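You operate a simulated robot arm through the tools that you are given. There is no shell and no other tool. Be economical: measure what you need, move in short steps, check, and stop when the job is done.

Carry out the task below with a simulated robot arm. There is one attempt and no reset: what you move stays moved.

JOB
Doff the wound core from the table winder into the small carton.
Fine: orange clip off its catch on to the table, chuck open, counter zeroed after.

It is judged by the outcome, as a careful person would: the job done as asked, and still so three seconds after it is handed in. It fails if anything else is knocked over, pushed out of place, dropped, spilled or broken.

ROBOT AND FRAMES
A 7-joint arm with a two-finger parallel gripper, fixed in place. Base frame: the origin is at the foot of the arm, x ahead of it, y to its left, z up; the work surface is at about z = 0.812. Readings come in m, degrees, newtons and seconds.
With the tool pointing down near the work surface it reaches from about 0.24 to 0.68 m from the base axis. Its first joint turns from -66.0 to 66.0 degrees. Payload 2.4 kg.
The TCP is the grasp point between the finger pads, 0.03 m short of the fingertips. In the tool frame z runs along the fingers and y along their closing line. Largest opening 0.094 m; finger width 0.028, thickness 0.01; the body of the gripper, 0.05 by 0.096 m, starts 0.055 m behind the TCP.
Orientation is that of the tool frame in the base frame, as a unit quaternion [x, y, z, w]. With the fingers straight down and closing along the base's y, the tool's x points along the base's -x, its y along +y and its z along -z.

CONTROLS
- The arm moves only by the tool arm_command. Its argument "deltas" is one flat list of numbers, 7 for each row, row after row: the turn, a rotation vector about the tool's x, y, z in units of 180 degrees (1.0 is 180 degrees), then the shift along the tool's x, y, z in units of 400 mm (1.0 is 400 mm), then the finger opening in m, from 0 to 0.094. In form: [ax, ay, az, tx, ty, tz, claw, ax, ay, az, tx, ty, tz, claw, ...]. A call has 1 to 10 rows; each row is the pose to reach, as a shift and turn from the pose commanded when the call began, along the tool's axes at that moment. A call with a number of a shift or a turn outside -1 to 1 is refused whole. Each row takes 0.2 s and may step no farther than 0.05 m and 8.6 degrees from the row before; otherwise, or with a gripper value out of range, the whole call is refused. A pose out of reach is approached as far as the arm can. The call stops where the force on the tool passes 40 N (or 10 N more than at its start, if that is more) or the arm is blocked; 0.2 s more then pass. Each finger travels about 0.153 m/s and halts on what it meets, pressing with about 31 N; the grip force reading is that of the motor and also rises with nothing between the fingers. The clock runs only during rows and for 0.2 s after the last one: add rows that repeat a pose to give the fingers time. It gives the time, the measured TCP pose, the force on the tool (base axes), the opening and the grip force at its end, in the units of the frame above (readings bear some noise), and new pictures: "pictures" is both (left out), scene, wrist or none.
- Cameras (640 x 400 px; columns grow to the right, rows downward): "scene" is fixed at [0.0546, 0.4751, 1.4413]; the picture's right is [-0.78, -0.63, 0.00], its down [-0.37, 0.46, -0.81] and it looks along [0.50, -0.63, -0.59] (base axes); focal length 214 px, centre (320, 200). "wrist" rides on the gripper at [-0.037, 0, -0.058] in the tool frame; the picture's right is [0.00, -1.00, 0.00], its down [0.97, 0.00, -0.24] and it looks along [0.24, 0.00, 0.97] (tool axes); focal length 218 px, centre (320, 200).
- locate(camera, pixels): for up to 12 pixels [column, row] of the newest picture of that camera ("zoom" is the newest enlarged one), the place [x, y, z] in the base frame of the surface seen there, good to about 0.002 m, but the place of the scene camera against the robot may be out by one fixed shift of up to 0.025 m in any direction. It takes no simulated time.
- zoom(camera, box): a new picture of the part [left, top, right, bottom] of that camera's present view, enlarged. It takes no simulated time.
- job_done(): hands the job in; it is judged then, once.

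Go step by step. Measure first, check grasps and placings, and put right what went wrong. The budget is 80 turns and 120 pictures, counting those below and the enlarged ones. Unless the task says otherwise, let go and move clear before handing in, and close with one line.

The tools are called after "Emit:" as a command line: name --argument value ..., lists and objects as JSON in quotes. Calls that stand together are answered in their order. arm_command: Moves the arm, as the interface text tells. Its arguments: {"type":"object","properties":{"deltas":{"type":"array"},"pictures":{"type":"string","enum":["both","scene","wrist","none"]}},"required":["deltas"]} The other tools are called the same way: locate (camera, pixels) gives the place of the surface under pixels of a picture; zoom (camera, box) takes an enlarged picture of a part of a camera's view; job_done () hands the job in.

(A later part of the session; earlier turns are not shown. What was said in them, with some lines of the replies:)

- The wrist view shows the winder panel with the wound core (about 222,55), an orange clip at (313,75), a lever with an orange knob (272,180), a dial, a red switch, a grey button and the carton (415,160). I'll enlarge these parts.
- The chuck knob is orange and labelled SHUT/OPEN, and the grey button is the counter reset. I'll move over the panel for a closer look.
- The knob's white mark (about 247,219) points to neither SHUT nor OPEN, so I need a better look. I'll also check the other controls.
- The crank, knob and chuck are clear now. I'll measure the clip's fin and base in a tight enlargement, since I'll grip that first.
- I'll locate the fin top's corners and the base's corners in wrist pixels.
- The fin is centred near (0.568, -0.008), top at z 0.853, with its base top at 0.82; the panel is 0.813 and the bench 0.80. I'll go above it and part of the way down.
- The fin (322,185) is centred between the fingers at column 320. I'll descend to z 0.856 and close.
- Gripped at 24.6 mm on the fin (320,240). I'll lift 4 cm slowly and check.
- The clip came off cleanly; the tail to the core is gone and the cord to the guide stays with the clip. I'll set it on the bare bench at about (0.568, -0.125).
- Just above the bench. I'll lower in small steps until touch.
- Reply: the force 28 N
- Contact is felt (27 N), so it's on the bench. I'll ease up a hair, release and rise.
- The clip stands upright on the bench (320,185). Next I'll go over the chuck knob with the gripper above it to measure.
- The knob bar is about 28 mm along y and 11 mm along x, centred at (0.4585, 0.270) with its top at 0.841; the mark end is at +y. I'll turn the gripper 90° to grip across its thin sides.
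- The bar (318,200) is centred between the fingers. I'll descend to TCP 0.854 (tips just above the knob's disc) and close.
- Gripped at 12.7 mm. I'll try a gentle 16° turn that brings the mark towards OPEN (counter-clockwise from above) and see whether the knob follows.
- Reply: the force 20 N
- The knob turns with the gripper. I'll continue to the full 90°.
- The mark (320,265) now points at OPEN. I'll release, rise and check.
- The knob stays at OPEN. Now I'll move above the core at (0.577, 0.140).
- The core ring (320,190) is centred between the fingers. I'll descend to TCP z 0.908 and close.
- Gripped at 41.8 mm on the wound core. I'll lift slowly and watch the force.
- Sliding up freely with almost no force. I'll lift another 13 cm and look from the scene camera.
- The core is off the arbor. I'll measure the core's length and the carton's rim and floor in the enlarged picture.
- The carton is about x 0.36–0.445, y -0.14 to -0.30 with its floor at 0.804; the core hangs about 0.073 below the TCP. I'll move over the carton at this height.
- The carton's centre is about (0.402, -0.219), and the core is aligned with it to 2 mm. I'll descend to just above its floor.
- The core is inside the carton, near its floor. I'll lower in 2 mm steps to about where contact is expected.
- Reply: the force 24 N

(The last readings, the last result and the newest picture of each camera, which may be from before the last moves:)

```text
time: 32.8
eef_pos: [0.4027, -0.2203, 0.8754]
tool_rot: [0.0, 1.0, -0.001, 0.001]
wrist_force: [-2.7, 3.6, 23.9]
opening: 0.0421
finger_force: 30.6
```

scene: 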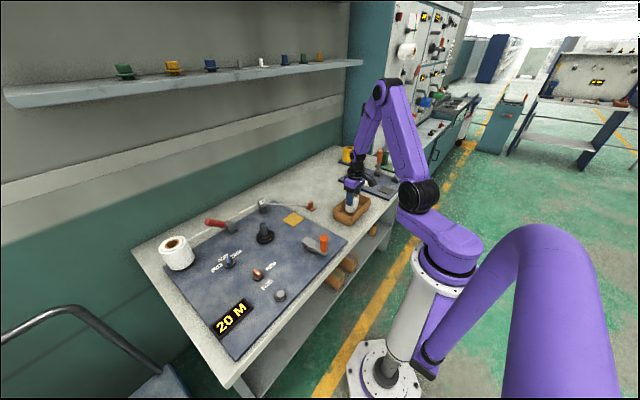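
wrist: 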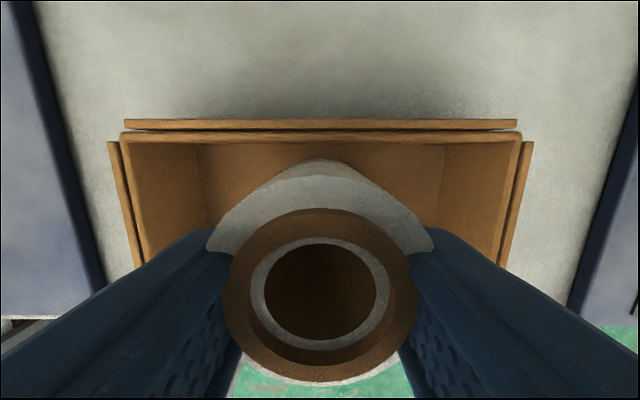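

Touched the floor (24 N). I'll ease 1 mm, open gently and rise.

Emit:
arm_command --deltas '[0, 0, 0, 0, 0, -0.003, 0.03, 0, 0, 0, 0, 0, -0.003, 0.046, 0, 0, 0, 0, 0, -0.003, 0.07, 0, 0, 0, 0, 0, -0.003, 0.07, 0, 0, 0, 0, 0, -0.08, 0.07, 0, 0, 0, 0, 0, -0.18, 0.07, 0, 0, 0, 0, 0, -0.28, 0.07, 0, 0, 0, 0, 0, -0.38, 0.07]'

Emit:
zoom --camera "scene" --box '[190, 180, 400, 310]'

```text
time: 34.6
eef_pos: [0.4019, -0.219, 1.027]
tool_rot: [0.0, 1.0, 0.0, 0.0]
wrist_force: [0.0, 0.0, 0.3]
opening: 0.0699
finger_force: 0.1
```

scene: 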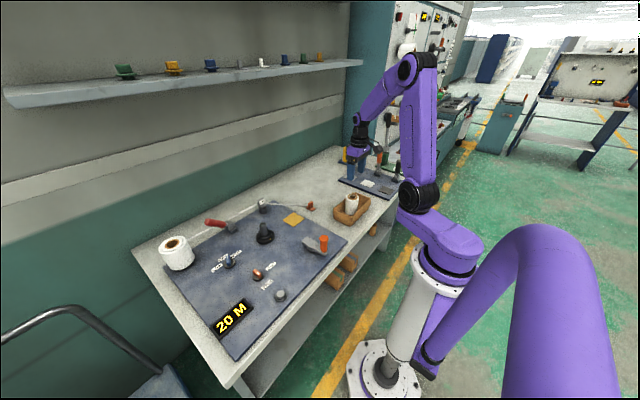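
wrist: 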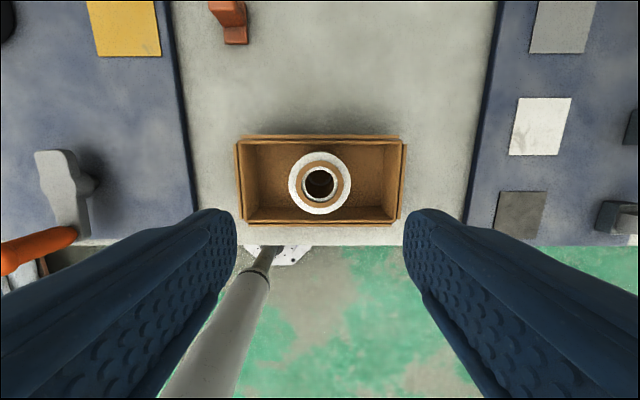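

```text
3.05 times, centred on (295, 245) of scene
```

zoom: 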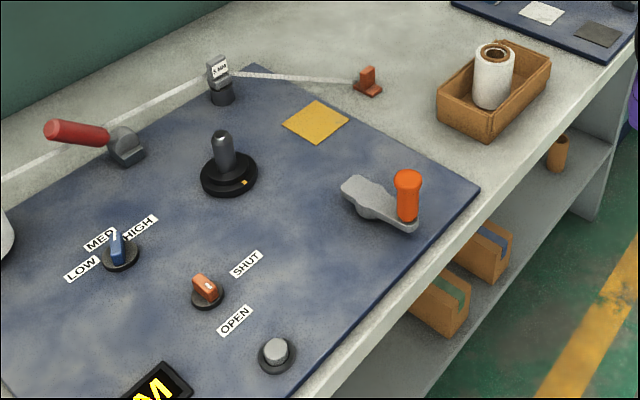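

The core stands upright in the carton, and the clip lies on the bench undisturbed. Now I'll close the fingers and go to the counter button, at about (0.353, 0.27).

Emit:
arm_command --deltas '[0, 0, 0, 0.012, 0.12, 0, 0.04, 0, 0, 0, 0.024, 0.24, 0, 0, 0, 0, 0, 0.036, 0.36, 0, 0, 0, 0, 0, 0.048, 0.48, 0, 0, 0, 0, 0, 0.06, 0.6, 0, 0, 0, 0, 0, 0.072, 0.72, 0, 0, 0, 0, 0, 0.084, 0.84, 0, 0, 0, 0, 0, 0.096, 0.96, 0, 0]' --pictures "none"

Emit:
arm_command --deltas '[0, 0, 0, 0.0, 0.12, 0, 0, 0, 0, 0, 0.0, 0.2625, 0.1, 0, 0, 0, 0, 0, 0.2625, 0.2, 0, 0, 0, 0, 0, 0.2625, 0.2, 0]' --pictures "wrist"

```text
time: 36.4
eef_pos: [0.3636, 0.1652, 1.0274]
tool_rot: [0.001, 1.0, 0.001, 0.0]
wrist_force: [0.1, 0.9, -0.3]
opening: 0.0
finger_force: 31.2
```

```text
refused: row 2 steps farther than a row can; nothing moved
```

Emit:
arm_command --deltas '[0, 0, 0, 0.005, 0.09, 0, 0, 0, 0, 0, 0.01, 0.18, 0.04, 0, 0, 0, 0, 0.01, 0.2625, 0.1, 0, 0, 0, 0, 0.01, 0.2625, 0.2, 0, 0, 0, 0, 0.01, 0.2625, 0.2, 0]' --pictures "wrist"

```text
time: 37.6
eef_pos: [0.3604, 0.2702, 0.9474]
tool_rot: [-0.001, 1.0, 0.0, 0.0]
wrist_force: [1.2, 0.4, 0.0]
opening: 0.0
finger_force: 31.2
```

wrist: 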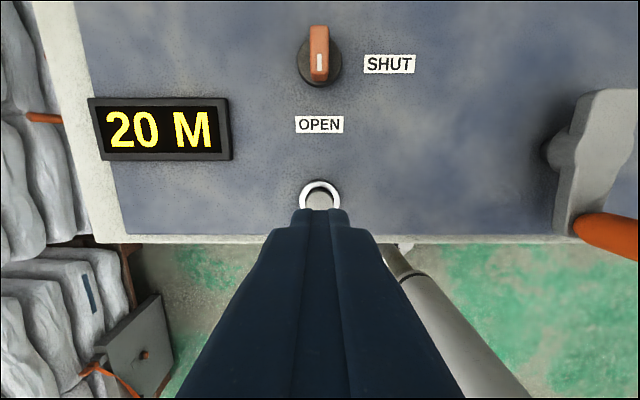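

Emit:
locate --camera "wrist" --pixels '[[320, 182], [320, 193], [320, 200], [302, 197], [338, 197], [312, 206], [328, 206]]'

Emit:
zoom --camera "wrist" --box '[280, 170, 360, 220]'

```text
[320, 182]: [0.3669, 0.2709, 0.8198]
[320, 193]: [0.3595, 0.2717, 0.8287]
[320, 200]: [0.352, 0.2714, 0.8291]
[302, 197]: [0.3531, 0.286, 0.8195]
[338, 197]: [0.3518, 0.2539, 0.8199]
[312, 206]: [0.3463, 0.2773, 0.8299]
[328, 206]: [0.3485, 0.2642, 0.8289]
```

```text
8.00 times, centred on (320, 195) of wrist
```

zoom: 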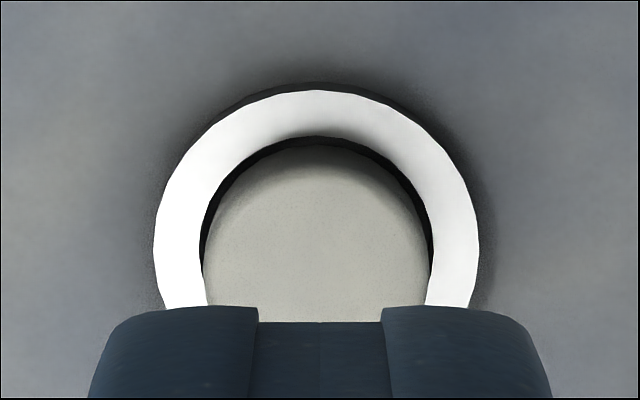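

The button is centred near (0.350, 0.270), top at 0.829. I'll centre on it, approach and press gently about 5 mm.

Emit:
arm_command --deltas '[0, 0, 0, 0.025, 0, 0, 0, 0, 0, 0, 0.025, 0, 0.1, 0, 0, 0, 0, 0.025, 0, 0.2, 0, 0, 0, 0, 0.025, 0, 0.215, 0, 0, 0, 0, 0.025, 0, 0.222, 0, 0, 0, 0, 0.025, 0, 0.228, 0, 0, 0, 0, 0.025, 0, 0.233, 0]' --pictures "wrist"

```text
time: 39.2
eef_pos: [0.3496, 0.2695, 0.8545]
tool_rot: [0.0, 1.0, 0.0, 0.0]
wrist_force: [-0.6, 0.4, 3.1]
opening: 0.0
finger_force: 31.1
```

wrist: 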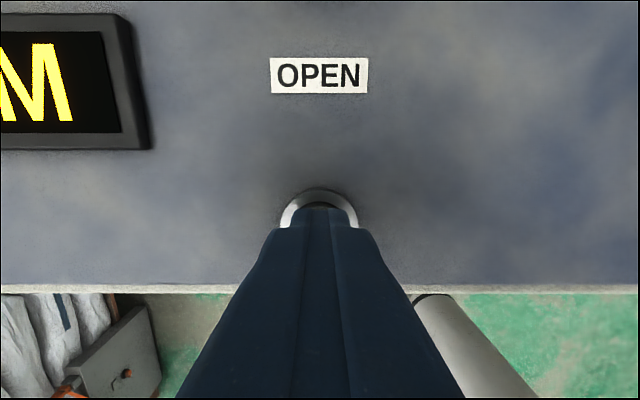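

Spring contact is felt (3 N). I'll press a little further and hold, and look at the display after.

Emit:
arm_command --deltas '[0, 0, 0, 0, 0, 0.004, 0, 0, 0, 0, 0, 0, 0.007, 0, 0, 0, 0, 0, 0, 0.007, 0]' --pictures "scene"

Emit:
zoom --camera "scene" --box '[200, 250, 320, 340]'

```text
time: 40.0
eef_pos: [0.3503, 0.2703, 0.8506]
tool_rot: [0.0, 1.0, 0.0, 0.0]
wrist_force: [-2.8, 1.2, 12.0]
opening: 0.0
finger_force: 31.0
```

scene: 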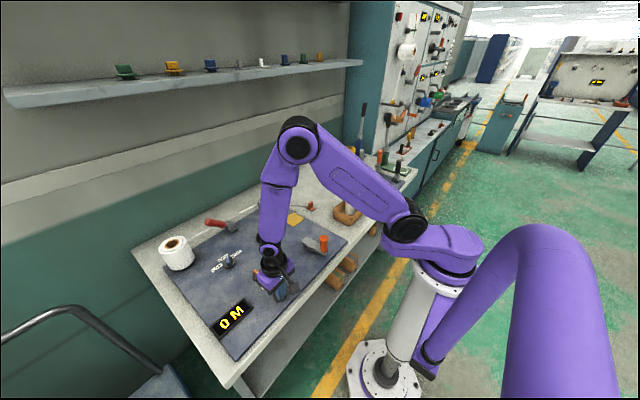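

```text
4.44 times, centred on (260, 295) of scene
```

zoom: 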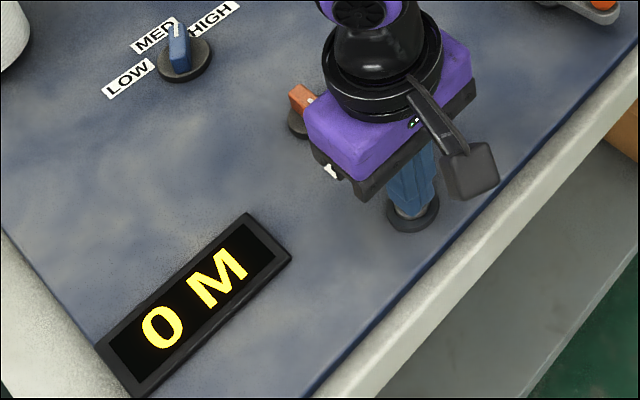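

The counter reads 0 M. I'll rise straight up, clear of everything, and do a last check.

Emit:
arm_command --deltas '[0, 0, 0, 0, 0, -0.1, 0, 0, 0, 0, 0, 0, -0.2, 0, 0, 0, 0, 0, 0, -0.3, 0, 0, 0, 0, 0, 0, -0.4, 0, 0, 0, 0, 0, 0, -0.5, 0.02, 0, 0, 0, 0, 0, -0.5, 0.02]'

Emit:
zoom --camera "scene" --box '[150, 180, 400, 340]'

```text
time: 41.4
eef_pos: [0.3509, 0.2691, 1.0526]
tool_rot: [0.0, 1.0, -0.001, -0.001]
wrist_force: [-0.7, -0.1, 0.1]
opening: 0.0199
finger_force: 0.1
```

scene: 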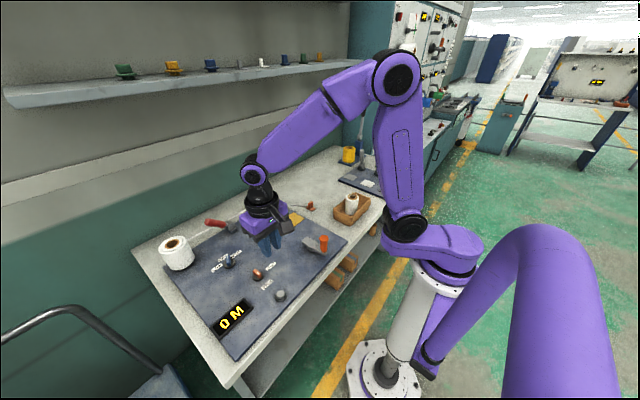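
wrist: 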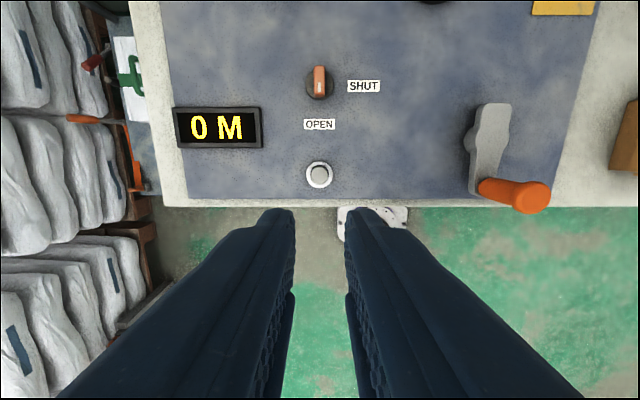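

```text
2.50 times, centred on (275, 260) of scene
```

zoom: 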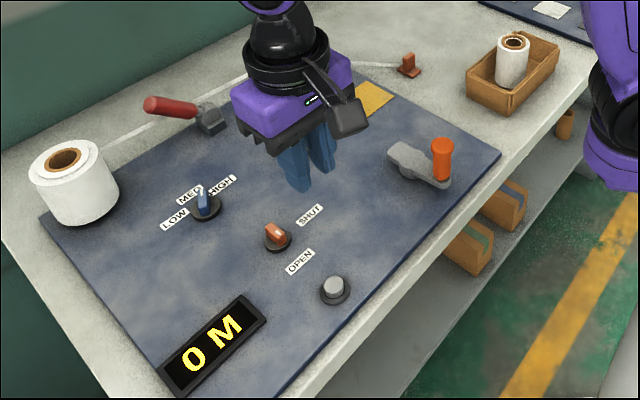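

The counter still reads 0 M, the knob is at OPEN, the clip is on the bench, the core stands in the carton and the arm is clear. I'm handing in.

Emit:
job_done

```text
The job is handed in.
```

The wound core is in the small carton, the orange clip is off its catch and on the table, the chuck is open, and the counter was zeroed last and reads 0 M.
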